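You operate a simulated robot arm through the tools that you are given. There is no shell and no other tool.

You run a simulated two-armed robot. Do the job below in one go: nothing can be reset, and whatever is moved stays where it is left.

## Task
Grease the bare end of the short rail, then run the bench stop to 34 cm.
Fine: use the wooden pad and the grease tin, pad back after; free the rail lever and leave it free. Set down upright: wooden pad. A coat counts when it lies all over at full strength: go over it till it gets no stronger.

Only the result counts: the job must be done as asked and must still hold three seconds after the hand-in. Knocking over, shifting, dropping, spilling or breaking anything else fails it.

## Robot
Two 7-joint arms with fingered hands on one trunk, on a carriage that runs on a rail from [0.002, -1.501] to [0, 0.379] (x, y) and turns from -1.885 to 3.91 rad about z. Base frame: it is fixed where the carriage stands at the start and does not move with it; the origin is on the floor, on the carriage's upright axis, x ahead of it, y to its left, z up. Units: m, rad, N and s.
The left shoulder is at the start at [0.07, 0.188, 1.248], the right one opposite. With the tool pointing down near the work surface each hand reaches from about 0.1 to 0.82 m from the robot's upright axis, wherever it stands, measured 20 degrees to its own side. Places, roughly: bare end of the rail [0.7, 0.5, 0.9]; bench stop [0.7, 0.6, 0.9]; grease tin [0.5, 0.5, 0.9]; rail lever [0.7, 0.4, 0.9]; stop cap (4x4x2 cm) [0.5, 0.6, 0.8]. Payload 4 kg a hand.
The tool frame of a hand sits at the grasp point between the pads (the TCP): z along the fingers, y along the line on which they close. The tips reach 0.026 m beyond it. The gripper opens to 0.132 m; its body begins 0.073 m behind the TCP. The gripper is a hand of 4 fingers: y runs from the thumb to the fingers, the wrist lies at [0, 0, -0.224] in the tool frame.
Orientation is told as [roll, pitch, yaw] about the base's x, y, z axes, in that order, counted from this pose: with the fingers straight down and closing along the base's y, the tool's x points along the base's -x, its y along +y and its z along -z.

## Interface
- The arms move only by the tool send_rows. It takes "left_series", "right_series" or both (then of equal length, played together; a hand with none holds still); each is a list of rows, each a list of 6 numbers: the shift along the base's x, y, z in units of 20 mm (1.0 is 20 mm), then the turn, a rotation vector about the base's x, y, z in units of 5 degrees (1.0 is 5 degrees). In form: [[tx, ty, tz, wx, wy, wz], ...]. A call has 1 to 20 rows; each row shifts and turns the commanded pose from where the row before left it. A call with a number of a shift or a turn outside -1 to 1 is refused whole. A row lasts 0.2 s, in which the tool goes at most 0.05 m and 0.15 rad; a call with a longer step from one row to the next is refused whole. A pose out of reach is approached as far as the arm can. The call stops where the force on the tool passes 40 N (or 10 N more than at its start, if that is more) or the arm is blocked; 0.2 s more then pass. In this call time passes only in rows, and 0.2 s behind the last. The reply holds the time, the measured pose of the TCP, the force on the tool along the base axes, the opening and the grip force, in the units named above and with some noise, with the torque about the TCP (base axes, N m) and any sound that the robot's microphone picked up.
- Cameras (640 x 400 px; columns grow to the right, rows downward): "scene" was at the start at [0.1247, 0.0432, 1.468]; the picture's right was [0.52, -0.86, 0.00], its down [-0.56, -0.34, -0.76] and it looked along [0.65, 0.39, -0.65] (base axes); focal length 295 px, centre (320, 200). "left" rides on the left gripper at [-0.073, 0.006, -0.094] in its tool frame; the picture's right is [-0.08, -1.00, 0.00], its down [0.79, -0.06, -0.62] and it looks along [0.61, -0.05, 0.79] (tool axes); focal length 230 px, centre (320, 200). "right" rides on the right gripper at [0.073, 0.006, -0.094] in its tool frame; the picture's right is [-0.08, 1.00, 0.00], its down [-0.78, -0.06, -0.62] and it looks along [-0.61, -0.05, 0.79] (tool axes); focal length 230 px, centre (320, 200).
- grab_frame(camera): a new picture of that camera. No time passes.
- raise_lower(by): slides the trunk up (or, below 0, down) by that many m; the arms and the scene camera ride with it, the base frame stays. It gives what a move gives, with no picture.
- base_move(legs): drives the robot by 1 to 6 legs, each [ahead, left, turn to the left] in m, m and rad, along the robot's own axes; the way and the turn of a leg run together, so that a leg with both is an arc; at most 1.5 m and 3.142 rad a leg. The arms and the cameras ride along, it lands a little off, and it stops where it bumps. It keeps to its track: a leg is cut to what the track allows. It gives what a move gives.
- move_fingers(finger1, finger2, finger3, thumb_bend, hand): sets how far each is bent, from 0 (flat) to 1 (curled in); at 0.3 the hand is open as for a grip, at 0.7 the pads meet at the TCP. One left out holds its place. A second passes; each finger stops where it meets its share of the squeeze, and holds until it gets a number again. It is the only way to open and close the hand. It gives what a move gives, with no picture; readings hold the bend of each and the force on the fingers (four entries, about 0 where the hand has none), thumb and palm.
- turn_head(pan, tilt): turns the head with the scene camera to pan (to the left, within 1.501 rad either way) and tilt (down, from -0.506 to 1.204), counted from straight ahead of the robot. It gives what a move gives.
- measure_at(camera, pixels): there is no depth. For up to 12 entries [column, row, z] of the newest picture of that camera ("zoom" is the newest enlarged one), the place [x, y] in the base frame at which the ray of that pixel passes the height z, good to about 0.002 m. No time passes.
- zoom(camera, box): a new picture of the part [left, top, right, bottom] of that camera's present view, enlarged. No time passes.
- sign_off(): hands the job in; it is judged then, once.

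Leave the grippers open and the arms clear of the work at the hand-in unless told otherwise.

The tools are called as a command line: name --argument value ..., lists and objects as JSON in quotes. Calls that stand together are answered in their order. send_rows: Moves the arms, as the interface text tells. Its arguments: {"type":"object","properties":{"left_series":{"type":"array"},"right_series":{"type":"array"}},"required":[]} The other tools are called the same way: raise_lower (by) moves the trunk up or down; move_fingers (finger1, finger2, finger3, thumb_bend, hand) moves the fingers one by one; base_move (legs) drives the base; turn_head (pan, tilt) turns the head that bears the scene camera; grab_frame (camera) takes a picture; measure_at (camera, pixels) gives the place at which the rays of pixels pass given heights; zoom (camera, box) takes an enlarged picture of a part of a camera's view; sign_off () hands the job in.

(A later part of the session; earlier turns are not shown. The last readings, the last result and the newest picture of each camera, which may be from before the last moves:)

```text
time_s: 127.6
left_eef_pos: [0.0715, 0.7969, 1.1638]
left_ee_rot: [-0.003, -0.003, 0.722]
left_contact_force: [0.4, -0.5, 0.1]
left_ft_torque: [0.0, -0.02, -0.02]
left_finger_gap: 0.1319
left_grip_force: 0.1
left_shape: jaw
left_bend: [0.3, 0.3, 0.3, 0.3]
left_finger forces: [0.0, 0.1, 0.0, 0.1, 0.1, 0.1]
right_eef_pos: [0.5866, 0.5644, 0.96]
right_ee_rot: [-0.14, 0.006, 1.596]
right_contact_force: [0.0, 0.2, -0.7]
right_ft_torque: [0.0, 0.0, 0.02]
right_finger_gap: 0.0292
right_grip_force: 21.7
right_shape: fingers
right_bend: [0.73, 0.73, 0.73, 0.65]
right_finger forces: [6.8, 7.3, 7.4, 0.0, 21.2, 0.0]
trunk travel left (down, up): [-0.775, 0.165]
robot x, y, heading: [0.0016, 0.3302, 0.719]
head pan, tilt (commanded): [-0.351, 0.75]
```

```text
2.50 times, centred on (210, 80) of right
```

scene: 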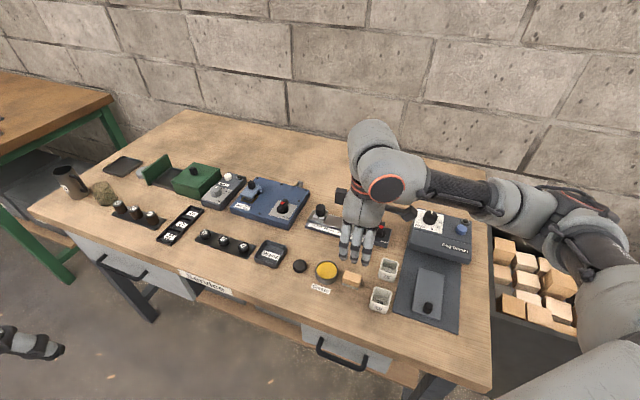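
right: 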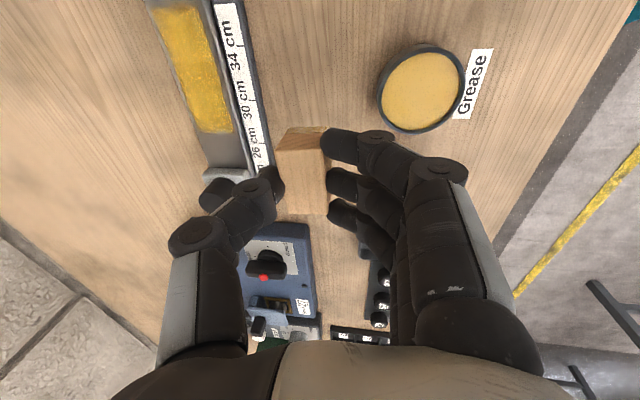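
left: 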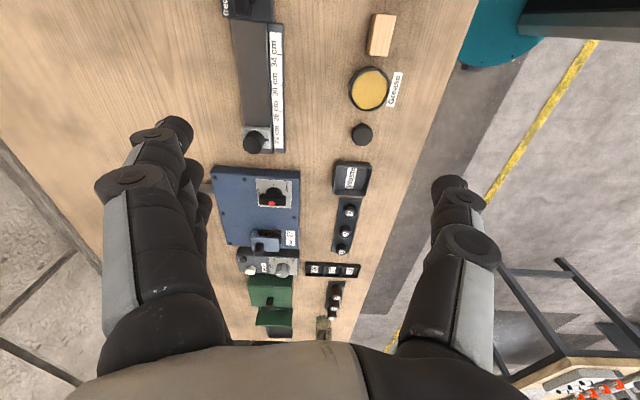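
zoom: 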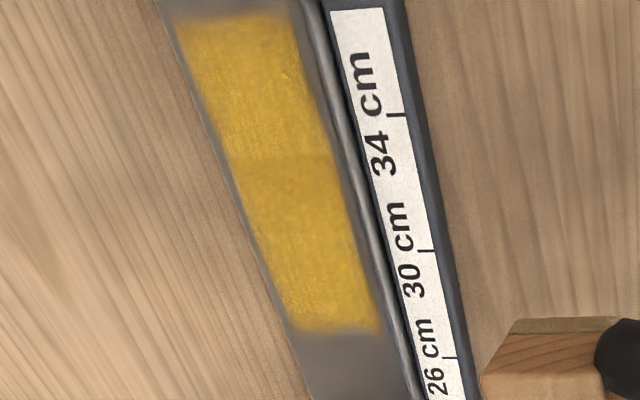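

The coat fills its zone evenly; a faint line near 33 cm might be the hand's shadow. I move the hand away toward the pad's place and look again without shadow.

send_rows --right_series '[[-0.6, -0.6, 0.3, 0, 0, 0], [-0.6, -0.6, 0.3, 0, 0, 0], [-0.6, -0.6, 0.3, 0, 0, 0], [-0.6, -0.6, 0.3, 0, 0, 0], [-0.6, -0.6, 0.3, 0, 0, 0], [-0.6, -0.6, 0, 0, 0, 0], [-0.2, -0.6, 0, 0, 0, 0]]'

zoom --camera "scene" --box '[310, 200, 400, 255]'

grab_frame --camera "right"

grab_frame --camera "scene"

```text
time_s: 129.2
left_eef_pos: [0.0721, 0.7967, 1.1647]
left_ee_rot: [-0.003, -0.003, 0.722]
left_contact_force: [-0.4, -0.4, -0.4]
left_ft_torque: [-0.02, 0.01, 0.02]
left_finger_gap: 0.1317
left_grip_force: 0.0
left_shape: jaw
left_bend: [0.3, 0.3, 0.3, 0.3]
left_finger forces: [0.1, 0.0, 0.0, 0.0, 0.0, 0.1]
right_eef_pos: [0.5118, 0.4797, 0.9889]
right_ee_rot: [-0.14, 0.005, 1.598]
right_contact_force: [0.8, 0.0, -0.8]
right_ft_torque: [-0.01, 0.02, -0.02]
right_finger_gap: 0.0293
right_grip_force: 21.2
right_shape: fingers
right_bend: [0.73, 0.73, 0.73, 0.65]
right_finger forces: [6.8, 7.3, 7.4, 0.1, 21.2, 0.0]
trunk travel left (down, up): [-0.775, 0.165]
robot x, y, heading: [-0.0028, 0.3315, 0.724]
head pan, tilt (commanded): [-0.351, 0.75]
```

```text
7.11 times, centred on (355, 228) of scene
```

zoom: 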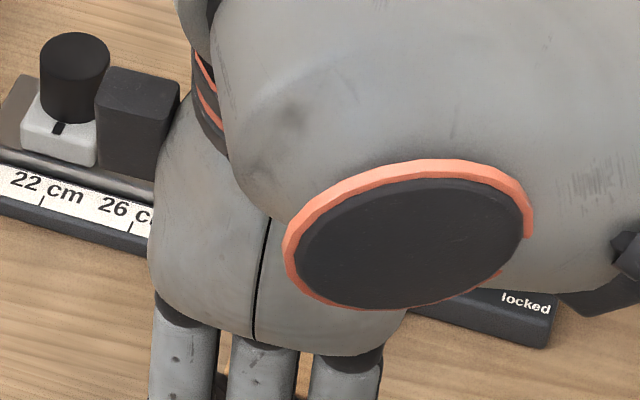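

```text
taken
```

right: 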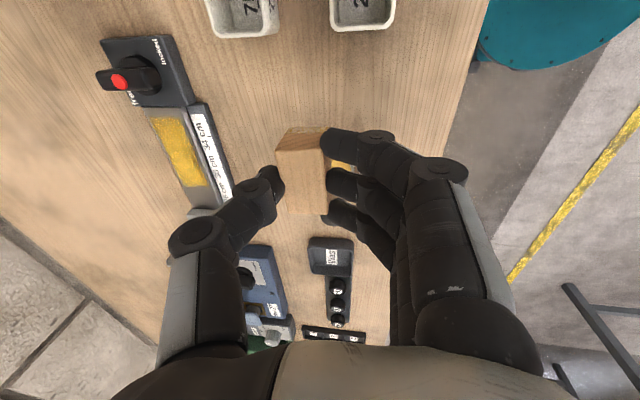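

```text
taken
```

scene: 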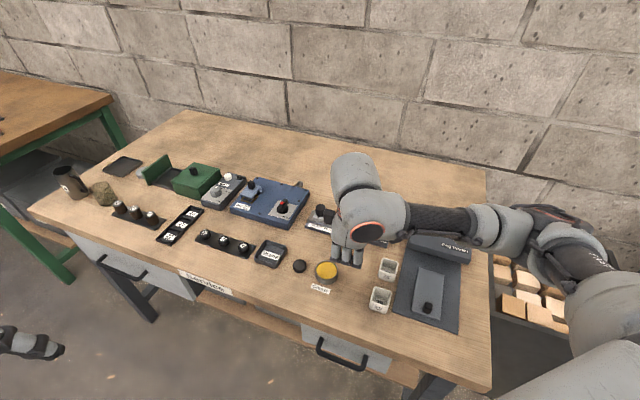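

zoom --camera "right" --box '[130, 85, 250, 215]'

```text
3.08 times, centred on (190, 150) of right
```

zoom: 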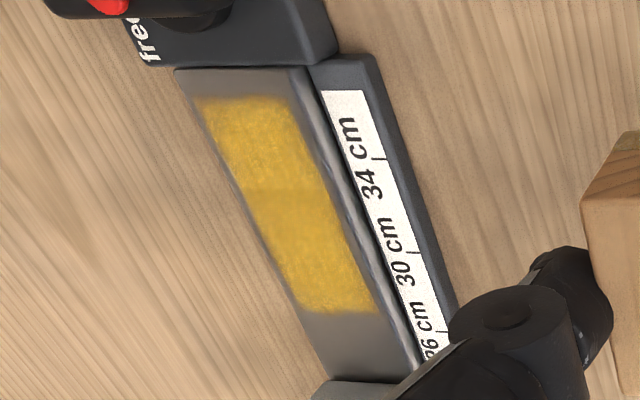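

There seems to be a faint division at mid-patch. I zoom in closer.

zoom --camera "right" --box '[160, 105, 220, 195]'

zoom --camera "right" --box '[165, 125, 205, 165]'

```text
4.44 times, centred on (190, 150) of right
```

zoom: 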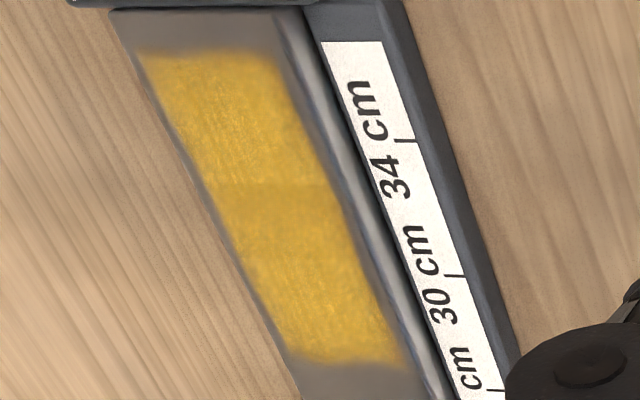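

```text
10.00 times, centred on (185, 145) of right
```

zoom: 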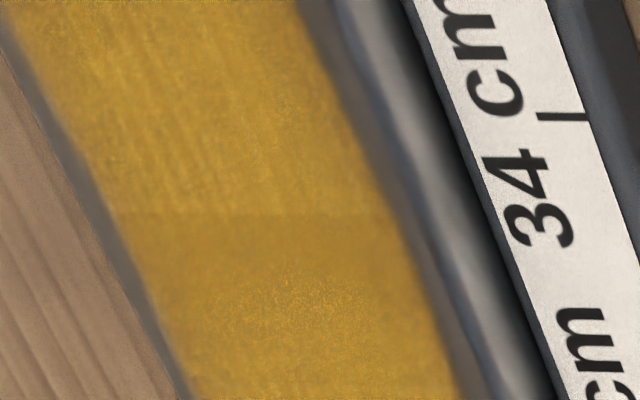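

To judge whether the pad is still charged, I look at the felt's edge.

zoom --camera "right" --box '[265, 115, 345, 175]'

```text
6.67 times, centred on (305, 145) of right
```

zoom: 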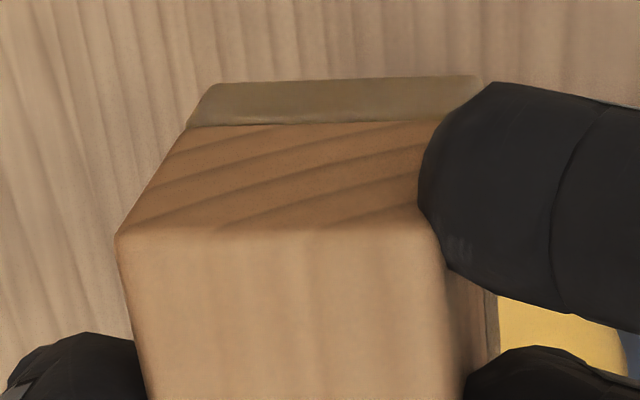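

The felt still looks charged, but to be sure of full strength I dip once more. Over to the tin and down to just above the rim.

send_rows --right_series '[[0.045, 0.975, 0, 0, 0, 0], [0.045, 0.975, 0, 0, 0, 0], [0.045, 0.975, 0, 0, 0, 0], [0, 0, -0.8, 0, 0, 0], [0, 0, -0.8, 0, 0, 0], [0, 0, -0.8, 0, 0, 0], [0, 0, -0.8, 0, 0, 0]]'

zoom --camera "right" --box '[240, 80, 400, 220]'

```text
time_s: 130.8
left_eef_pos: [0.0715, 0.7956, 1.1643]
left_ee_rot: [-0.002, -0.004, 0.722]
left_contact_force: [0.0, -0.4, 0.3]
left_ft_torque: [-0.01, -0.02, -0.02]
left_finger_gap: 0.1318
left_grip_force: 0.0
left_shape: jaw
left_bend: [0.3, 0.3, 0.3, 0.3]
left_finger forces: [0.1, 0.0, 0.0, 0.0, 0.1, 0.1]
right_eef_pos: [0.5137, 0.5396, 0.9266]
right_ee_rot: [-0.139, 0.003, 1.596]
right_contact_force: [-0.4, 0.3, -0.5]
right_ft_torque: [0.01, -0.01, 0.03]
right_finger_gap: 0.0292
right_grip_force: 21.1
right_shape: fingers
right_bend: [0.73, 0.73, 0.73, 0.65]
right_finger forces: [6.8, 7.3, 7.4, 0.0, 21.1, 0.0]
trunk travel left (down, up): [-0.775, 0.165]
robot x, y, heading: [-0.0016, 0.3319, 0.724]
head pan, tilt (commanded): [-0.351, 0.75]
```

```text
2.86 times, centred on (320, 150) of right
```

zoom: 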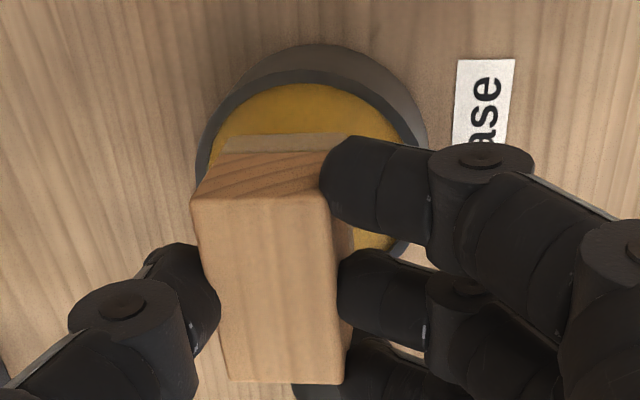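

measure_at --camera "zoom" --pixels '[[228, 137, 0.886], [345, 136, 0.886], [191, 200, 0.916], [325, 198, 0.916], [228, 380, 0.916], [343, 384, 0.916], [320, 84, 0.868], [209, 170, 0.868], [408, 165, 0.868]]'

```text
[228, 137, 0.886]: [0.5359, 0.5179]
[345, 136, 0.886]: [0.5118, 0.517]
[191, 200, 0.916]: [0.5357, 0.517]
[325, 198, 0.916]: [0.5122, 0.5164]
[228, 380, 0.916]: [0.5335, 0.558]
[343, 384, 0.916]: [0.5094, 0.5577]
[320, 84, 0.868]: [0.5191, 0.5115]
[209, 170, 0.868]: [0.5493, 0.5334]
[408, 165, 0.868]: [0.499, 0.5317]
```

Pad and tin are aligned within about 1 mm. I press down into the grease and wiggle slightly.

send_rows --right_series '[[0.05, -0.05, -0.4, 0, 0, 0], [0, 0, -0.4, 0, 0, 0], [0, 0, -0.15, 0, 0, 0], [0, 0, -0.1, 0, 0, 0], [0, 0, -0.08, 0, 0, 0], [0.03, 0, 0, 0, 0, 0], [-0.03, 0, 0, 0, 0, 0], [0, 0, 0, 0, 0, 0]]'

```text
time_s: 132.6
left_eef_pos: [0.0725, 0.7974, 1.1642]
left_ee_rot: [-0.002, -0.004, 0.723]
left_contact_force: [0.4, 0.0, 0.0]
left_ft_torque: [0.01, 0.0, -0.01]
left_finger_gap: 0.1318
left_grip_force: 0.0
left_shape: jaw
left_bend: [0.3, 0.3, 0.3, 0.3]
left_finger forces: [0.0, 0.0, 0.0, 0.1, 0.0, 0.0]
right_eef_pos: [0.5144, 0.5375, 0.9048]
right_ee_rot: [-0.142, 0.002, 1.596]
right_contact_force: [0.8, 0.2, 10.2]
right_ft_torque: [0.03, -0.14, 0.01]
right_finger_gap: 0.0294
right_grip_force: 22.7
right_shape: fingers
right_bend: [0.73, 0.73, 0.73, 0.65]
right_finger forces: [6.8, 7.4, 7.5, 0.1, 22.9, 0.0]
trunk travel left (down, up): [-0.775, 0.165]
robot x, y, heading: [-0.0029, 0.335, 0.724]
head pan, tilt (commanded): [-0.351, 0.75]
```

Contact 10 N. I lift and carry the pad to the far lane of the rail.

send_rows --right_series '[[0, 0, 0.3, 0, 0, 0], [0, 0, 0.6, 0, 0, 0], [0, 0, 1, 0, 0, 0], [0, 0, 1, 0, 0, 0], [0.93, 0.125, 0, 0, 0, 0], [0.93, 0.125, 0, 0, 0, 0], [0.93, 0.125, 0, 0, 0, 0], [0.93, 0.125, 0, 0, 0, 0], [0.93, 0.125, 0, 0, 0, 0], [0.93, 0.125, 0, 0, 0, 0], [0.93, 0.125, 0, 0, 0, 0], [0.93, 0.125, 0, 0, 0, 0], [0.93, 0.125, 0, 0, 0, 0], [0.93, 0.125, 0, 0, 0, 0], [0, 0, -1, 0, 0, 0], [0, 0, -1, 0, 0, 0], [0, 0, -0.75, 0, 0, 0]]'

zoom --camera "right" --box '[200, 0, 400, 220]'

```text
time_s: 136.2
left_eef_pos: [0.072, 0.7961, 1.1645]
left_ee_rot: [-0.001, -0.002, 0.724]
left_contact_force: [0.3, -0.2, -0.6]
left_ft_torque: [0.0, -0.02, 0.02]
left_finger_gap: 0.1321
left_grip_force: 0.0
left_shape: jaw
left_bend: [0.3, 0.3, 0.3, 0.3]
left_finger forces: [0.1, 0.0, 0.1, 0.1, 0.1, 0.0]
right_eef_pos: [0.7016, 0.5621, 0.9071]
right_ee_rot: [-0.141, 0.005, 1.597]
right_contact_force: [0.2, 0.0, -0.6]
right_ft_torque: [0.03, 0.01, -0.03]
right_finger_gap: 0.0291
right_grip_force: 20.8
right_shape: fingers
right_bend: [0.73, 0.73, 0.73, 0.65]
right_finger forces: [6.6, 7.4, 7.3, 0.0, 21.1, 0.0]
trunk travel left (down, up): [-0.775, 0.165]
robot x, y, heading: [0.0013, 0.3326, 0.722]
head pan, tilt (commanded): [-0.351, 0.75]
```

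```text
1.82 times, centred on (300, 110) of right
```

zoom: 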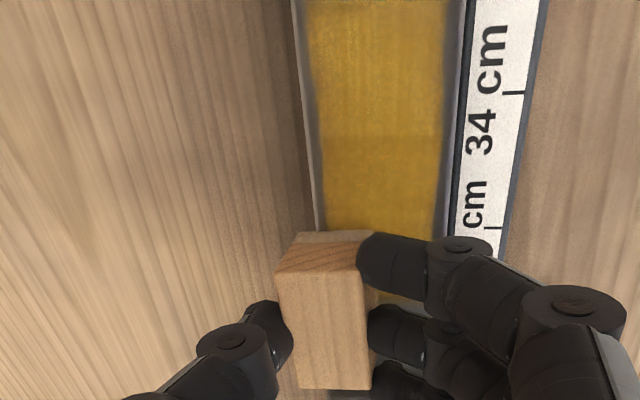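

Now down onto the rail and another full set of lanes.

send_rows --right_series '[[0, 0, -0.15, 0, 0, 0], [0, 0, -0.12, 0, 0, 0], [0, 0, -0.08, 0, 0, 0], [0, -0.4, 0, 0, 0, 0], [0, -0.4, 0, 0, 0, 0], [0, -0.4, 0, 0, 0, 0], [0, -0.4, 0, 0, 0, 0], [0, -0.4, 0, 0, 0, 0], [0, -0.4, 0, 0, 0, 0], [0, -0.4, 0, 0, 0, 0], [0, -0.4, 0, 0, 0, 0], [0, -0.4, 0, 0, 0, 0]]'

send_rows --right_series '[[0, 0.4, 0, 0, 0, 0], [0, 0.4, 0, 0, 0, 0], [0, 0.4, 0, 0, 0, 0], [0, 0.4, 0, 0, 0, 0], [0, 0.4, 0, 0, 0, 0], [0, 0.4, 0, 0, 0, 0], [0, 0.4, 0, 0, 0, 0], [0, 0.4, 0, 0, 0, 0], [0, 0.4, 0, 0, 0, 0], [-0.4, 0, 0, 0, 0, 0], [0, -0.4, 0, 0, 0, 0], [0, -0.4, 0, 0, 0, 0], [0, -0.4, 0, 0, 0, 0], [0, -0.4, 0, 0, 0, 0], [0, -0.4, 0, 0, 0, 0], [0, -0.4, 0, 0, 0, 0], [0, -0.4, 0, 0, 0, 0], [0, -0.4, 0, 0, 0, 0], [0, -0.4, 0, 0, 0, 0], [-0.4, 0, 0, 0, 0, 0]]'

send_rows --right_series '[[0, 0.4, 0, 0, 0, 0], [0, 0.4, 0, 0, 0, 0], [0, 0.4, 0, 0, 0, 0], [0, 0.4, 0, 0, 0, 0], [0, 0.4, 0, 0, 0, 0], [0, 0.4, 0, 0, 0, 0], [0, 0.4, 0, 0, 0, 0], [0, 0.4, 0, 0, 0, 0], [0, 0.4, 0, 0, 0, 0], [-0.3, 0, 0, 0, 0, 0], [0, -0.4, 0, 0, 0, 0], [0, -0.4, 0, 0, 0, 0], [0, -0.4, 0, 0, 0, 0], [0, -0.4, 0, 0, 0, 0], [0, -0.4, 0, 0, 0, 0], [0, -0.4, 0, 0, 0, 0], [0, -0.4, 0, 0, 0, 0], [0, -0.4, 0, 0, 0, 0], [0, -0.4, 0, 0, 0, 0], [-0.25, 0, 0, 0, 0, 0]]'

send_rows --right_series '[[0, 0.4, 0, 0, 0, 0], [0, 0.4, 0, 0, 0, 0], [0, 0.4, 0, 0, 0, 0], [0, 0.4, 0, 0, 0, 0], [0, 0.4, 0, 0, 0, 0], [0, 0.4, 0, 0, 0, 0], [0, 0.4, 0, 0, 0, 0], [0, 0.4, 0, 0, 0, 0], [0, 0.4, 0, 0, 0, 0], [0, -0.4, 0, 0, 0, 0], [0, -0.4, 0, 0, 0, 0], [0, -0.4, 0, 0, 0, 0], [0, -0.4, 0, 0, 0, 0], [0, -0.4, 0, 0, 0, 0], [0, -0.4, 0, 0, 0, 0], [0, -0.4, 0, 0, 0, 0], [0, -0.4, 0, 0, 0, 0], [0, -0.4, 0, 0, 0, 0]]'

zoom --camera "scene" --box '[310, 200, 400, 255]'

```text
time_s: 138.8
left_eef_pos: [0.0697, 0.7971, 1.1646]
left_ee_rot: [-0.004, -0.003, 0.722]
left_contact_force: [0.2, 0.1, -0.3]
left_ft_torque: [0.01, 0.01, -0.01]
left_finger_gap: 0.1318
left_grip_force: 0.1
left_shape: jaw
left_bend: [0.3, 0.3, 0.3, 0.3]
left_finger forces: [0.0, 0.0, 0.1, 0.1, 0.0, 0.0]
right_eef_pos: [0.7001, 0.4912, 0.9012]
right_ee_rot: [-0.141, 0.005, 1.596]
right_contact_force: [1.9, 4.2, 12.3]
right_ft_torque: [0.12, -0.19, 0.05]
right_finger_gap: 0.0291
right_grip_force: 22.7
right_shape: fingers
right_bend: [0.73, 0.73, 0.73, 0.65]
right_finger forces: [6.7, 7.4, 8.1, 0.1, 23.7, 0.1]
trunk travel left (down, up): [-0.775, 0.165]
robot x, y, heading: [0.001, 0.3343, 0.72]
head pan, tilt (commanded): [-0.351, 0.75]
```

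```text
time_s: 143.0
left_eef_pos: [0.0715, 0.7971, 1.1646]
left_ee_rot: [-0.002, -0.005, 0.724]
left_contact_force: [0.6, 0.5, -0.1]
left_ft_torque: [0.02, -0.01, 0.05]
left_finger_gap: 0.1318
left_grip_force: 0.0
left_shape: jaw
left_bend: [0.3, 0.3, 0.3, 0.3]
left_finger forces: [0.0, 0.1, 0.0, 0.0, 0.1, 0.0]
right_eef_pos: [0.6849, 0.4886, 0.8994]
right_ee_rot: [-0.142, 0.005, 1.595]
right_contact_force: [5.1, 0.2, 13.2]
right_ft_torque: [-0.01, -0.28, -0.01]
right_finger_gap: 0.0288
right_grip_force: 22.9
right_shape: fingers
right_bend: [0.73, 0.73, 0.73, 0.65]
right_finger forces: [6.4, 6.8, 7.1, 0.0, 25.2, 0.0]
trunk travel left (down, up): [-0.775, 0.165]
robot x, y, heading: [0.0016, 0.3371, 0.72]
head pan, tilt (commanded): [-0.351, 0.75]
```

```text
time_s: 147.2
left_eef_pos: [0.0709, 0.7978, 1.1644]
left_ee_rot: [-0.001, -0.003, 0.724]
left_contact_force: [1.0, 0.5, 0.0]
left_ft_torque: [-0.02, -0.02, 0.02]
left_finger_gap: 0.132
left_grip_force: 0.1
left_shape: jaw
left_bend: [0.3, 0.3, 0.3, 0.3]
left_finger forces: [0.1, 0.0, 0.0, 0.1, 0.1, 0.0]
right_eef_pos: [0.676, 0.4916, 0.899]
right_ee_rot: [-0.142, 0.002, 1.598]
right_contact_force: [9.5, 9.2, 13.1]
right_ft_torque: [0.19, -0.42, 0.17]
right_finger_gap: 0.0288
right_grip_force: 22.4
right_shape: fingers
right_bend: [0.73, 0.73, 0.73, 0.65]
right_finger forces: [5.2, 5.7, 6.6, 0.0, 26.4, 0.0]
trunk travel left (down, up): [-0.775, 0.165]
robot x, y, heading: [-0.0029, 0.3365, 0.725]
head pan, tilt (commanded): [-0.351, 0.75]
```

```text
time_s: 151.0
left_eef_pos: [0.071, 0.7969, 1.164]
left_ee_rot: [-0.004, -0.003, 0.724]
left_contact_force: [0.2, 0.1, 0.5]
left_ft_torque: [0.04, 0.03, -0.01]
left_finger_gap: 0.1319
left_grip_force: 0.0
left_shape: jaw
left_bend: [0.3, 0.3, 0.3, 0.3]
left_finger forces: [0.0, 0.0, 0.0, 0.1, 0.1, 0.0]
right_eef_pos: [0.6742, 0.4914, 0.8992]
right_ee_rot: [-0.142, 0.004, 1.598]
right_contact_force: [1.0, 3.7, 9.9]
right_ft_torque: [0.06, -0.14, 0.04]
right_finger_gap: 0.0289
right_grip_force: 22.1
right_shape: fingers
right_bend: [0.73, 0.73, 0.73, 0.65]
right_finger forces: [6.7, 7.2, 7.9, 0.1, 22.2, 0.0]
trunk travel left (down, up): [-0.775, 0.165]
robot x, y, heading: [0.0012, 0.3346, 0.725]
head pan, tilt (commanded): [-0.351, 0.75]
```

```text
7.11 times, centred on (355, 228) of scene
```

zoom: 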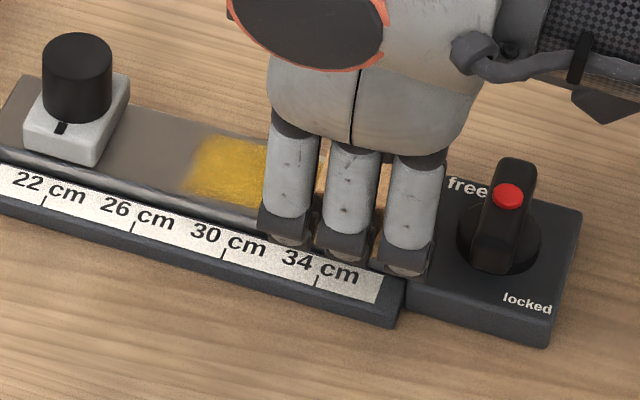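

I lift and go to the same viewpoint as before to compare the coat.

send_rows --right_series '[[0, 0, 0.5, 0, 0, 0], [0, 0, 1, 0, 0, 0], [0, 0, 1, 0, 0, 0], [-0.73, 0.6, 0.5, 0, 0, 0], [-0.73, 0.6, 0, 0, 0, 0], [-0.73, 0.6, 0, 0, 0, 0], [-0.73, 0.6, 0, 0, 0, 0], [-0.73, 0.6, 0, 0, 0, 0], [-0.73, 0.6, 0, 0, 0, 0]]'

zoom --camera "scene" --box '[310, 200, 400, 255]'

zoom --camera "right" --box '[130, 0, 290, 160]'

```text
time_s: 153.0
left_eef_pos: [0.0718, 0.7974, 1.164]
left_ee_rot: [-0.004, -0.002, 0.724]
left_contact_force: [-0.9, 0.5, 0.1]
left_ft_torque: [-0.02, 0.0, -0.02]
left_finger_gap: 0.1319
left_grip_force: 0.0
left_shape: jaw
left_bend: [0.3, 0.3, 0.3, 0.3]
left_finger forces: [0.1, 0.0, 0.0, 0.0, 0.0, 0.0]
right_eef_pos: [0.5881, 0.5638, 0.9587]
right_ee_rot: [-0.14, 0.006, 1.598]
right_contact_force: [0.2, 0.9, 0.5]
right_ft_torque: [-0.02, 0.0, -0.01]
right_finger_gap: 0.0288
right_grip_force: 21.4
right_shape: fingers
right_bend: [0.73, 0.73, 0.73, 0.65]
right_finger forces: [6.8, 7.3, 7.6, 0.0, 21.1, 0.1]
trunk travel left (down, up): [-0.775, 0.165]
robot x, y, heading: [-0.0026, 0.3293, 0.724]
head pan, tilt (commanded): [-0.351, 0.75]
```

```text
7.11 times, centred on (355, 228) of scene
```

zoom: 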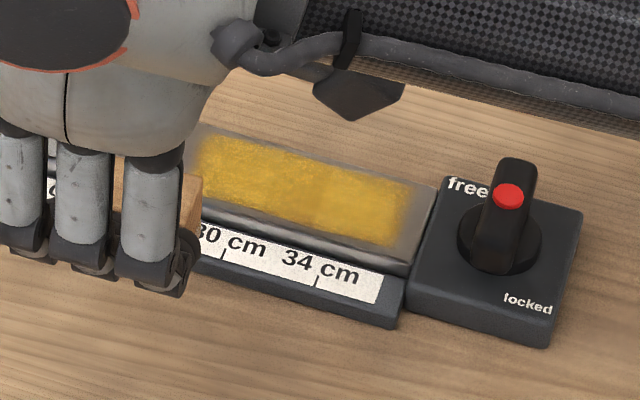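

```text
2.50 times, centred on (210, 80) of right
```

zoom: 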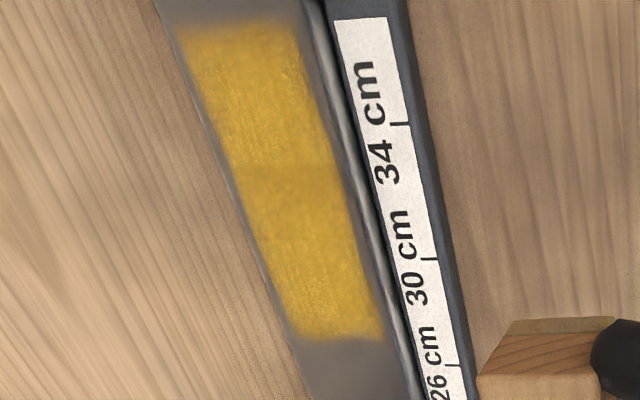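

No visible change against the earlier view: the coat is saturated and even. I check its extents on the rail.

measure_at --camera "zoom" --pixels '[[185, 28, 0.862], [292, 25, 0.862], [300, 335, 0.862], [380, 332, 0.862], [160, 5, 0.862], [312, 5, 0.862], [400, 123, 0.857], [432, 260, 0.857], [250, 165, 0.862], [335, 165, 0.862]]'

```text
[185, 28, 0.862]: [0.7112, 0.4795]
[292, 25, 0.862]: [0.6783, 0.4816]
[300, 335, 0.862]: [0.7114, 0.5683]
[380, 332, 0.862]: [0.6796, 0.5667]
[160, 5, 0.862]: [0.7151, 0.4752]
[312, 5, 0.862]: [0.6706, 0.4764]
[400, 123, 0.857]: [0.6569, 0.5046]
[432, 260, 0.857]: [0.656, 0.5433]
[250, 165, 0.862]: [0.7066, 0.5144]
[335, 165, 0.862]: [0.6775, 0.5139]
```

The coat spans the marked zone (y 0.480–0.568) evenly. Now the pad goes back: I carry it over its old place (pad centre to (0.5215, 0.469), so TCP to (0.5125, 0.471)).

send_rows --right_series '[[-0.63, -0.775, 0.2, 0, 0, 0], [-0.63, -0.775, 0, 0, 0, 0], [-0.63, -0.775, 0, 0, 0, 0], [-0.63, -0.775, 0, 0, 0, 0], [-0.63, -0.775, 0, 0, 0, 0], [-0.63, -0.775, 0, 0, 0, 0], [0, 0, -0.6, 0, 0, 0], [0, 0, -0.6, 0, 0, 0]]'

zoom --camera "right" --box '[240, 80, 400, 220]'

measure_at --camera "zoom" --pixels '[[228, 137, 0.899], [345, 136, 0.899], [191, 200, 0.929], [325, 198, 0.929], [228, 380, 0.929], [343, 384, 0.929]]'

```text
time_s: 154.8
left_eef_pos: [0.0719, 0.7966, 1.1641]
left_ee_rot: [-0.001, -0.001, 0.721]
left_contact_force: [0.7, -0.1, -0.4]
left_ft_torque: [0.0, -0.01, 0.0]
left_finger_gap: 0.1318
left_grip_force: 0.0
left_shape: jaw
left_bend: [0.3, 0.3, 0.3, 0.3]
left_finger forces: [0.0, 0.0, 0.1, 0.1, 0.0, 0.0]
right_eef_pos: [0.5118, 0.4689, 0.9387]
right_ee_rot: [-0.141, 0.004, 1.597]
right_contact_force: [-0.2, -0.3, -0.5]
right_ft_torque: [0.02, 0.06, -0.04]
right_finger_gap: 0.029
right_grip_force: 22.1
right_shape: fingers
right_bend: [0.73, 0.73, 0.73, 0.65]
right_finger forces: [6.9, 7.3, 7.5, 0.1, 21.3, 0.0]
trunk travel left (down, up): [-0.775, 0.165]
robot x, y, heading: [-0.0004, 0.335, 0.726]
head pan, tilt (commanded): [-0.351, 0.75]
```

```text
2.86 times, centred on (320, 150) of right
```

zoom: 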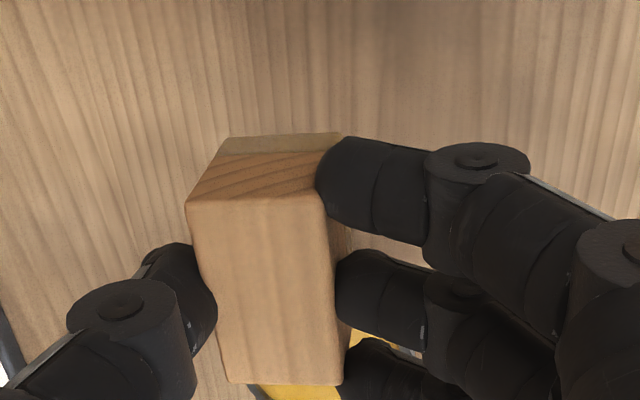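

```text
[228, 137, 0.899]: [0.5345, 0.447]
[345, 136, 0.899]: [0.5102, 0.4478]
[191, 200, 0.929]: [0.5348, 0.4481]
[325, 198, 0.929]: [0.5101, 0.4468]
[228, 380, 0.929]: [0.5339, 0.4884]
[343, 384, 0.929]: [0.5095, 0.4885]
```

Pad centre is at (0.522, 0.468), upright. I lower it to just above the table.

send_rows --right_series '[[0, 0.02, -0.8, 0, 0, 0], [0, 0, -0.8, 0, 0, 0], [0, 0, -0.5, 0, 0, 0], [0, 0, -0.15, 0, 0, 0], [0, 0, -0.12, 0, 0, 0]]'

```text
time_s: 156.0
left_eef_pos: [0.0716, 0.7977, 1.1639]
left_ee_rot: [-0.001, 0.0, 0.721]
left_contact_force: [-0.3, -0.5, 0.2]
left_ft_torque: [0.03, -0.01, -0.02]
left_finger_gap: 0.132
left_grip_force: 0.0
left_shape: jaw
left_bend: [0.3, 0.3, 0.3, 0.3]
left_finger forces: [0.1, 0.0, 0.1, 0.0, 0.0, 0.0]
right_eef_pos: [0.5121, 0.469, 0.8916]
right_ee_rot: [-0.139, 0.005, 1.597]
right_contact_force: [0.2, -0.3, -1.1]
right_ft_torque: [0.02, 0.01, -0.01]
right_finger_gap: 0.0291
right_grip_force: 21.9
right_shape: fingers
right_bend: [0.73, 0.73, 0.73, 0.65]
right_finger forces: [6.8, 7.3, 7.4, 0.0, 21.4, 0.1]
trunk travel left (down, up): [-0.775, 0.165]
robot x, y, heading: [-0.0025, 0.3312, 0.725]
head pan, tilt (commanded): [-0.351, 0.75]
```

No contact yet at TCP z 0.8916. Down in 1 mm steps.

send_rows --right_series '[[0, 0, -0.06, 0, 0, 0], [0, 0, -0.06, 0, 0, 0], [0, 0, 0, 0, 0, 0]]'

```text
time_s: 156.8
left_eef_pos: [0.0717, 0.7974, 1.1643]
left_ee_rot: [-0.001, -0.002, 0.721]
left_contact_force: [0.2, -0.5, 0.4]
left_ft_torque: [-0.01, 0.0, -0.02]
left_finger_gap: 0.1319
left_grip_force: 0.0
left_shape: jaw
left_bend: [0.3, 0.3, 0.3, 0.3]
left_finger forces: [0.0, 0.1, 0.0, 0.0, 0.0, 0.0]
right_eef_pos: [0.5124, 0.4698, 0.8893]
right_ee_rot: [-0.139, 0.006, 1.598]
right_contact_force: [0.1, -0.6, -0.1]
right_ft_torque: [-0.05, 0.0, 0.03]
right_finger_gap: 0.0289
right_grip_force: 21.1
right_shape: fingers
right_bend: [0.73, 0.73, 0.73, 0.65]
right_finger forces: [6.8, 7.3, 7.5, 0.1, 21.2, 0.0]
trunk travel left (down, up): [-0.775, 0.165]
robot x, y, heading: [-0.0031, 0.3341, 0.722]
head pan, tilt (commanded): [-0.351, 0.75]
```

send_rows --right_series '[[0, 0, -0.06, 0, 0, 0], [0, 0, -0.06, 0, 0, 0], [0, 0, 0, 0, 0, 0]]'

```text
time_s: 157.6
left_eef_pos: [0.0719, 0.797, 1.164]
left_ee_rot: [-0.002, -0.002, 0.723]
left_contact_force: [-0.4, -0.4, -0.3]
left_ft_torque: [0.01, -0.02, -0.03]
left_finger_gap: 0.1318
left_grip_force: 0.2
left_shape: jaw
left_bend: [0.3, 0.3, 0.3, 0.3]
left_finger forces: [0.0, 0.0, 0.0, 0.1, 0.0, 0.0]
right_eef_pos: [0.5117, 0.4693, 0.8871]
right_ee_rot: [-0.138, 0.004, 1.597]
right_contact_force: [0.5, 0.2, -0.5]
right_ft_torque: [0.02, -0.03, 0.02]
right_finger_gap: 0.0291
right_grip_force: 22.2
right_shape: fingers
right_bend: [0.73, 0.73, 0.73, 0.65]
right_finger forces: [6.8, 7.3, 7.5, 0.0, 21.3, 0.1]
trunk travel left (down, up): [-0.775, 0.165]
robot x, y, heading: [-0.0017, 0.3363, 0.724]
head pan, tilt (commanded): [-0.351, 0.75]
```

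send_rows --right_series '[[0, 0, -0.05, 0, 0, 0], [0, 0, -0.05, 0, 0, 0], [0, 0, 0, 0, 0, 0]]'

zoom --camera "scene" --box '[320, 250, 390, 305]'

```text
time_s: 158.4
left_eef_pos: [0.0724, 0.7963, 1.1636]
left_ee_rot: [-0.002, -0.001, 0.723]
left_contact_force: [0.0, 0.5, -0.8]
left_ft_torque: [0.01, 0.02, 0.02]
left_finger_gap: 0.1318
left_grip_force: 0.1
left_shape: jaw
left_bend: [0.3, 0.3, 0.3, 0.3]
left_finger forces: [0.0, 0.0, 0.0, 0.0, 0.0, 0.0]
right_eef_pos: [0.5116, 0.4694, 0.8842]
right_ee_rot: [-0.14, 0.007, 1.596]
right_contact_force: [0.1, 0.5, -0.1]
right_ft_torque: [-0.03, -0.02, -0.05]
right_finger_gap: 0.029
right_grip_force: 20.8
right_shape: fingers
right_bend: [0.73, 0.73, 0.73, 0.65]
right_finger forces: [6.8, 7.3, 7.6, 0.1, 21.4, 0.1]
trunk travel left (down, up): [-0.775, 0.165]
robot x, y, heading: [0.0015, 0.334, 0.724]
head pan, tilt (commanded): [-0.351, 0.75]
```

```text
7.27 times, centred on (355, 278) of scene
```

zoom: 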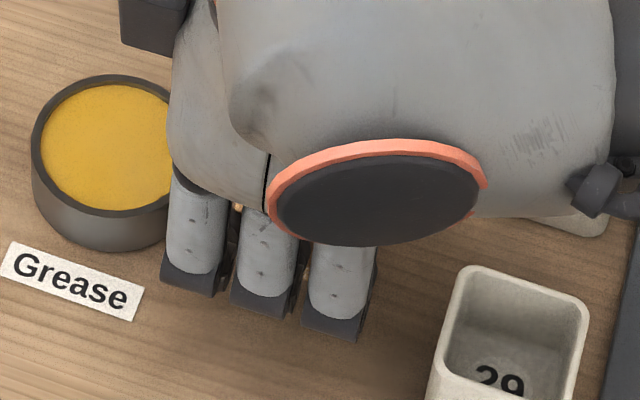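

Still free at TCP z 0.8842 (the pad has crept up in the grip a bit). Further 1 mm steps.

send_rows --right_series '[[0, 0, -0.05, 0, 0, 0], [0, 0, -0.05, 0, 0, 0], [0, 0, 0, 0, 0, 0]]'

```text
time_s: 159.2
left_eef_pos: [0.0722, 0.7963, 1.1633]
left_ee_rot: [-0.001, -0.002, 0.721]
left_contact_force: [-0.4, 0.4, -0.4]
left_ft_torque: [0.0, -0.01, 0.03]
left_finger_gap: 0.1318
left_grip_force: 0.1
left_shape: jaw
left_bend: [0.3, 0.3, 0.3, 0.3]
left_finger forces: [0.0, 0.0, 0.0, 0.1, 0.0, 0.0]
right_eef_pos: [0.5129, 0.47, 0.8827]
right_ee_rot: [-0.139, 0.006, 1.598]
right_contact_force: [-0.1, -0.1, 0.6]
right_ft_torque: [0.06, 0.03, 0.01]
right_finger_gap: 0.0289
right_grip_force: 21.9
right_shape: fingers
right_bend: [0.73, 0.73, 0.73, 0.65]
right_finger forces: [6.8, 7.3, 7.5, 0.0, 21.3, 0.0]
trunk travel left (down, up): [-0.775, 0.165]
robot x, y, heading: [-0.0018, 0.3337, 0.721]
head pan, tilt (commanded): [-0.351, 0.75]
```

I look at the pad's lower edge in the hand camera to judge the remaining gap.

zoom --camera "right" --box '[270, 110, 350, 180]'

measure_at --camera "zoom" --pixels '[[140, 155, 0.85], [330, 150, 0.85], [140, 155, 0.845], [330, 150, 0.845]]'

```text
5.71 times, centred on (310, 145) of right
```

zoom: 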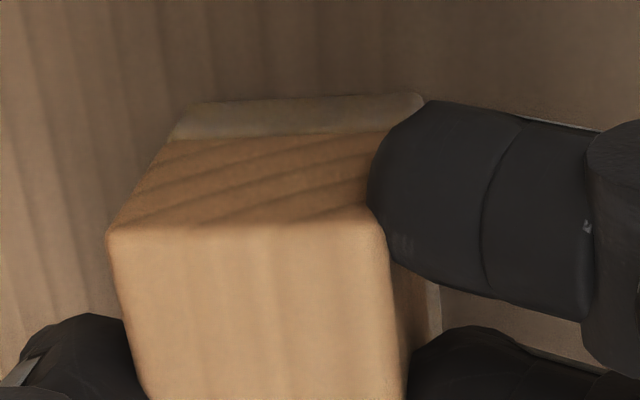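

```text
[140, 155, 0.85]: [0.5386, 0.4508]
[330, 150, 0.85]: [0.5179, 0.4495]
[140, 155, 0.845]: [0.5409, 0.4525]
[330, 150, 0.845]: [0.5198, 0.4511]
```

send_rows --right_series '[[0, 0, -0.05, 0, 0, 0], [0, 0, -0.05, 0, 0, 0], [0, 0, 0, 0, 0, 0]]'

```text
time_s: 160.0
left_eef_pos: [0.0705, 0.7968, 1.1641]
left_ee_rot: [-0.003, -0.004, 0.724]
left_contact_force: [0.3, -0.5, -0.2]
left_ft_torque: [0.01, 0.0, -0.02]
left_finger_gap: 0.1318
left_grip_force: 0.1
left_shape: jaw
left_bend: [0.3, 0.3, 0.3, 0.3]
left_finger forces: [0.1, 0.1, 0.0, 0.0, 0.0, 0.0]
right_eef_pos: [0.511, 0.4699, 0.8823]
right_ee_rot: [-0.142, 0.003, 1.597]
right_contact_force: [1.0, -0.1, 9.9]
right_ft_torque: [0.0, -0.16, 0.02]
right_finger_gap: 0.0287
right_grip_force: 22.6
right_shape: fingers
right_bend: [0.73, 0.73, 0.73, 0.65]
right_finger forces: [6.9, 7.6, 7.6, 0.0, 23.0, 0.0]
trunk travel left (down, up): [-0.775, 0.165]
robot x, y, heading: [-0.0022, 0.3355, 0.726]
head pan, tilt (commanded): [-0.351, 0.75]
```

Contact: 10 N, the pad stands on the table. I ease up half a millimetre and open the fingers.

send_rows --right_series '[[0, 0, 0.03, 0, 0, 0]]'

move_fingers --hand "right" --finger1 0.5 --finger2 0.5 --finger3 0.5 --thumb_bend 0.5

zoom --camera "right" --box '[240, 80, 400, 220]'

zoom --camera "scene" --box '[320, 250, 390, 305]'

```text
time_s: 160.4
left_eef_pos: [0.072, 0.798, 1.1635]
left_ee_rot: [-0.002, -0.001, 0.724]
left_contact_force: [-0.1, -0.3, -0.2]
left_ft_torque: [-0.01, -0.03, 0.03]
left_finger_gap: 0.1319
left_grip_force: 0.0
left_shape: jaw
left_bend: [0.3, 0.3, 0.3, 0.3]
left_finger forces: [0.0, 0.0, 0.1, 0.1, 0.1, 0.1]
right_eef_pos: [0.5122, 0.4702, 0.8834]
right_ee_rot: [-0.142, 0.003, 1.597]
right_contact_force: [3.3, 0.2, 7.8]
right_ft_torque: [0.03, -0.16, -0.01]
right_finger_gap: 0.0287
right_grip_force: 22.3
right_shape: fingers
right_bend: [0.73, 0.73, 0.73, 0.65]
right_finger forces: [6.4, 7.1, 7.5, 0.0, 23.6, 0.1]
trunk travel left (down, up): [-0.775, 0.165]
robot x, y, heading: [-0.0018, 0.3383, 0.725]
head pan, tilt (commanded): [-0.351, 0.75]
```

```text
time_s: 161.4
left_eef_pos: [0.0722, 0.797, 1.1645]
left_ee_rot: [-0.001, -0.002, 0.722]
left_contact_force: [0.2, -0.2, 0.4]
left_ft_torque: [0.02, 0.0, -0.01]
left_finger_gap: 0.1319
left_grip_force: 0.1
left_shape: jaw
left_bend: [0.3, 0.3, 0.3, 0.3]
left_finger forces: [0.1, 0.1, 0.0, 0.1, 0.0, 0.0]
right_eef_pos: [0.5111, 0.4697, 0.8808]
right_ee_rot: [-0.139, 0.005, 1.598]
right_contact_force: [0.0, -1.1, -0.1]
right_ft_torque: [0.0, -0.01, 0.0]
right_finger_gap: 0.07
right_grip_force: 0.1
right_shape: fingers
right_bend: [0.5, 0.5, 0.5, 0.5]
right_finger forces: [0.0, 0.0, 0.0, 0.1, 0.1, 0.0]
trunk travel left (down, up): [-0.775, 0.165]
robot x, y, heading: [0.0003, 0.3361, 0.722]
head pan, tilt (commanded): [-0.351, 0.75]
```

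```text
2.86 times, centred on (320, 150) of right
```

zoom: 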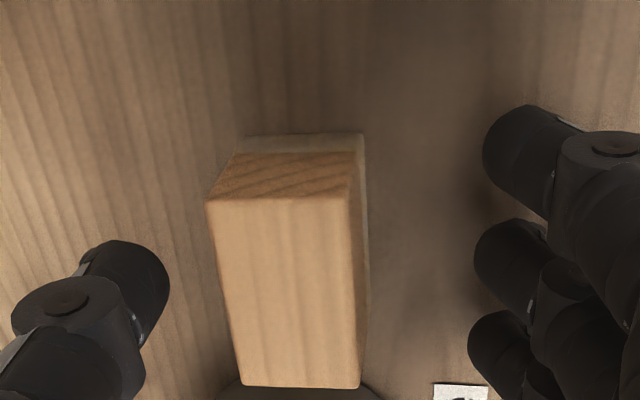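

```text
7.27 times, centred on (355, 278) of scene
```

zoom: 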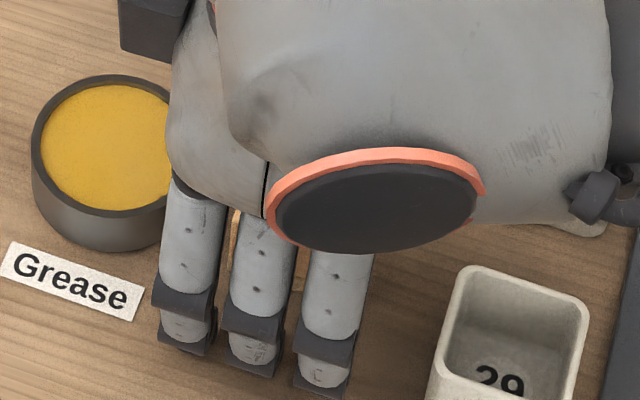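

The pad stands upright on its felt. I rise straight up and undo the tilt once clear.

send_rows --right_series '[[0, 0, 0.5, 0, 0, 0], [0, 0, 1, 0, 0, 0], [0, 0, 1, 0, 0, 0], [0, 0, 1, 0, 0, 0], [0, 0, 1, 0, 0.55, 0], [0, 0, 1, 0, 0.55, 0], [0, 0, 1, 0, 0.5, 0]]'

grab_frame --camera "right"

grab_frame --camera "scene"

zoom --camera "right" --box '[260, 75, 380, 195]'

```text
time_s: 163.0
left_eef_pos: [0.0719, 0.7963, 1.1631]
left_ee_rot: [0.0, -0.002, 0.722]
left_contact_force: [0.0, -0.3, -0.8]
left_ft_torque: [-0.04, 0.0, 0.01]
left_finger_gap: 0.1317
left_grip_force: 0.1
left_shape: jaw
left_bend: [0.3, 0.3, 0.3, 0.3]
left_finger forces: [0.1, 0.0, 0.1, 0.0, 0.0, 0.1]
right_eef_pos: [0.5121, 0.4698, 1.0114]
right_ee_rot: [0.0, 0.003, 1.598]
right_contact_force: [0.0, -0.2, 0.9]
right_ft_torque: [0.0, -0.02, -0.06]
right_finger_gap: 0.0697
right_grip_force: 0.0
right_shape: fingers
right_bend: [0.5, 0.5, 0.5, 0.5]
right_finger forces: [0.0, 0.0, 0.1, 0.0, 0.1, 0.0]
trunk travel left (down, up): [-0.775, 0.165]
robot x, y, heading: [-0.0006, 0.3398, 0.726]
head pan, tilt (commanded): [-0.351, 0.75]
```

```text
taken
```

right: 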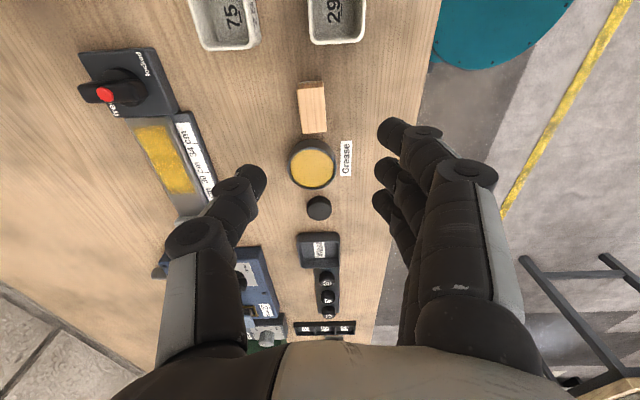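

```text
taken
```

scene: 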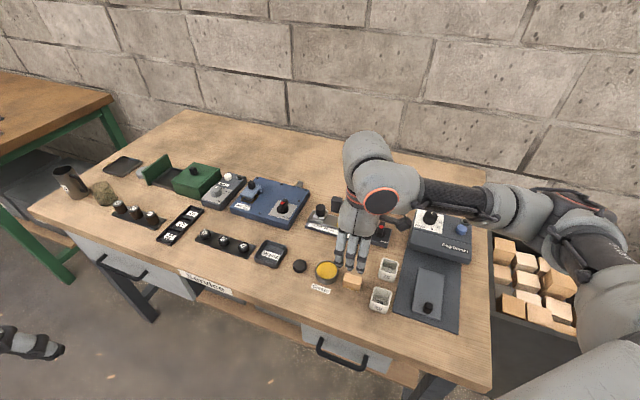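

```text
3.33 times, centred on (320, 135) of right
```

zoom: 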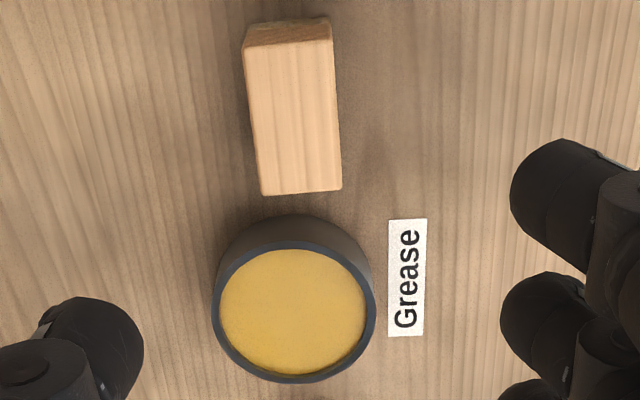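

The pad is back in its place beside the tin. Next the stop: I move the hand high over it, toward (0.700, 0.628).

send_rows --right_series '[[0.9, 0.7, 0.1, 0, 0, -0.03], [0.9, 0.7, 0.1, 0, 0, -0.03], [0.9, 0.7, 0.1, 0, 0, -0.03], [0.9, 0.7, 0.1, 0, 0, -0.03], [0.9, 0.7, 0.1, 0, 0, -0.03], [0.9, 0.7, 0, 0, 0, -0.03], [0.9, 0.7, 0, 0, 0, -0.03], [0.9, 0.7, 0, 0, 0, -0.03], [0.9, 0.7, 0, 0, 0, -0.03], [0.9, 0.7, 0, 0, 0, -0.03]]'

grab_frame --camera "right"

zoom --camera "scene" --box '[285, 185, 405, 260]'

```text
time_s: 165.2
left_eef_pos: [0.0722, 0.7973, 1.1636]
left_ee_rot: [-0.002, -0.001, 0.722]
left_contact_force: [-0.3, -0.8, -0.7]
left_ft_torque: [-0.06, 0.0, 0.03]
left_finger_gap: 0.1318
left_grip_force: 0.1
left_shape: jaw
left_bend: [0.3, 0.3, 0.3, 0.3]
left_finger forces: [0.0, 0.0, 0.0, 0.0, 0.0, 0.1]
right_eef_pos: [0.6918, 0.6122, 1.0218]
right_ee_rot: [-0.001, 0.002, 1.573]
right_contact_force: [-0.7, -1.3, -0.3]
right_ft_torque: [0.01, 0.01, 0.03]
right_finger_gap: 0.0704
right_grip_force: 0.1
right_shape: fingers
right_bend: [0.5, 0.5, 0.5, 0.5]
right_finger forces: [0.0, 0.1, 0.1, 0.1, 0.0, 0.0]
trunk travel left (down, up): [-0.775, 0.165]
robot x, y, heading: [0.0011, 0.3336, 0.724]
head pan, tilt (commanded): [-0.351, 0.75]
```

```text
taken
```

right: 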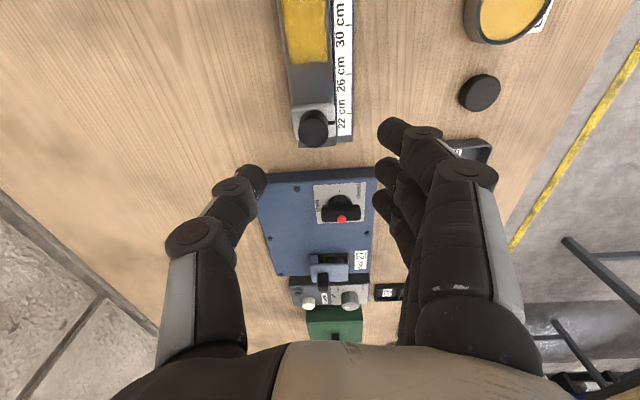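

```text
5.33 times, centred on (345, 222) of scene
```

zoom: 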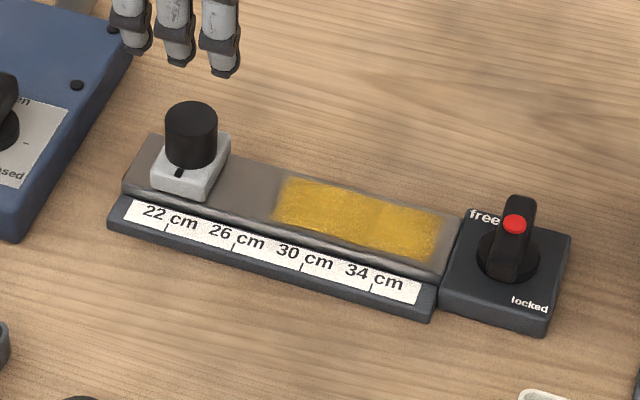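

A clear view of the coat now, without shadow. I zoom in on it and on the stop.

zoom --camera "scene" --box '[325, 210, 385, 245]'

zoom --camera "right" --box '[270, 0, 370, 70]'

zoom --camera "right" --box '[270, 80, 370, 160]'

```text
10.67 times, centred on (355, 228) of scene
```

zoom: 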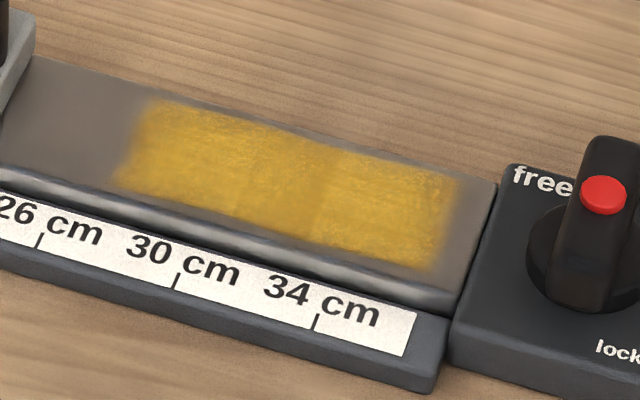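

```text
5.71 times, centred on (320, 35) of right
```

zoom: 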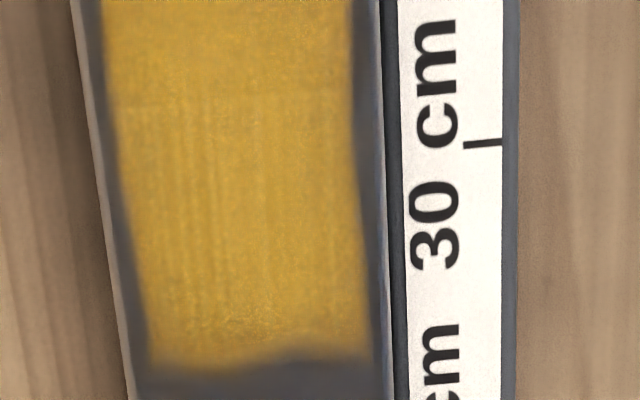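

```text
5.00 times, centred on (320, 120) of right
```

zoom: 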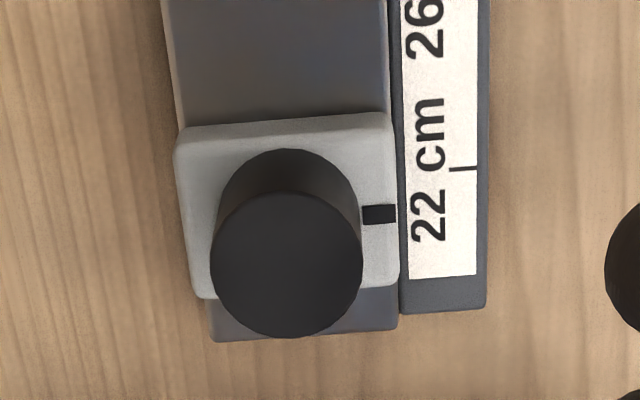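

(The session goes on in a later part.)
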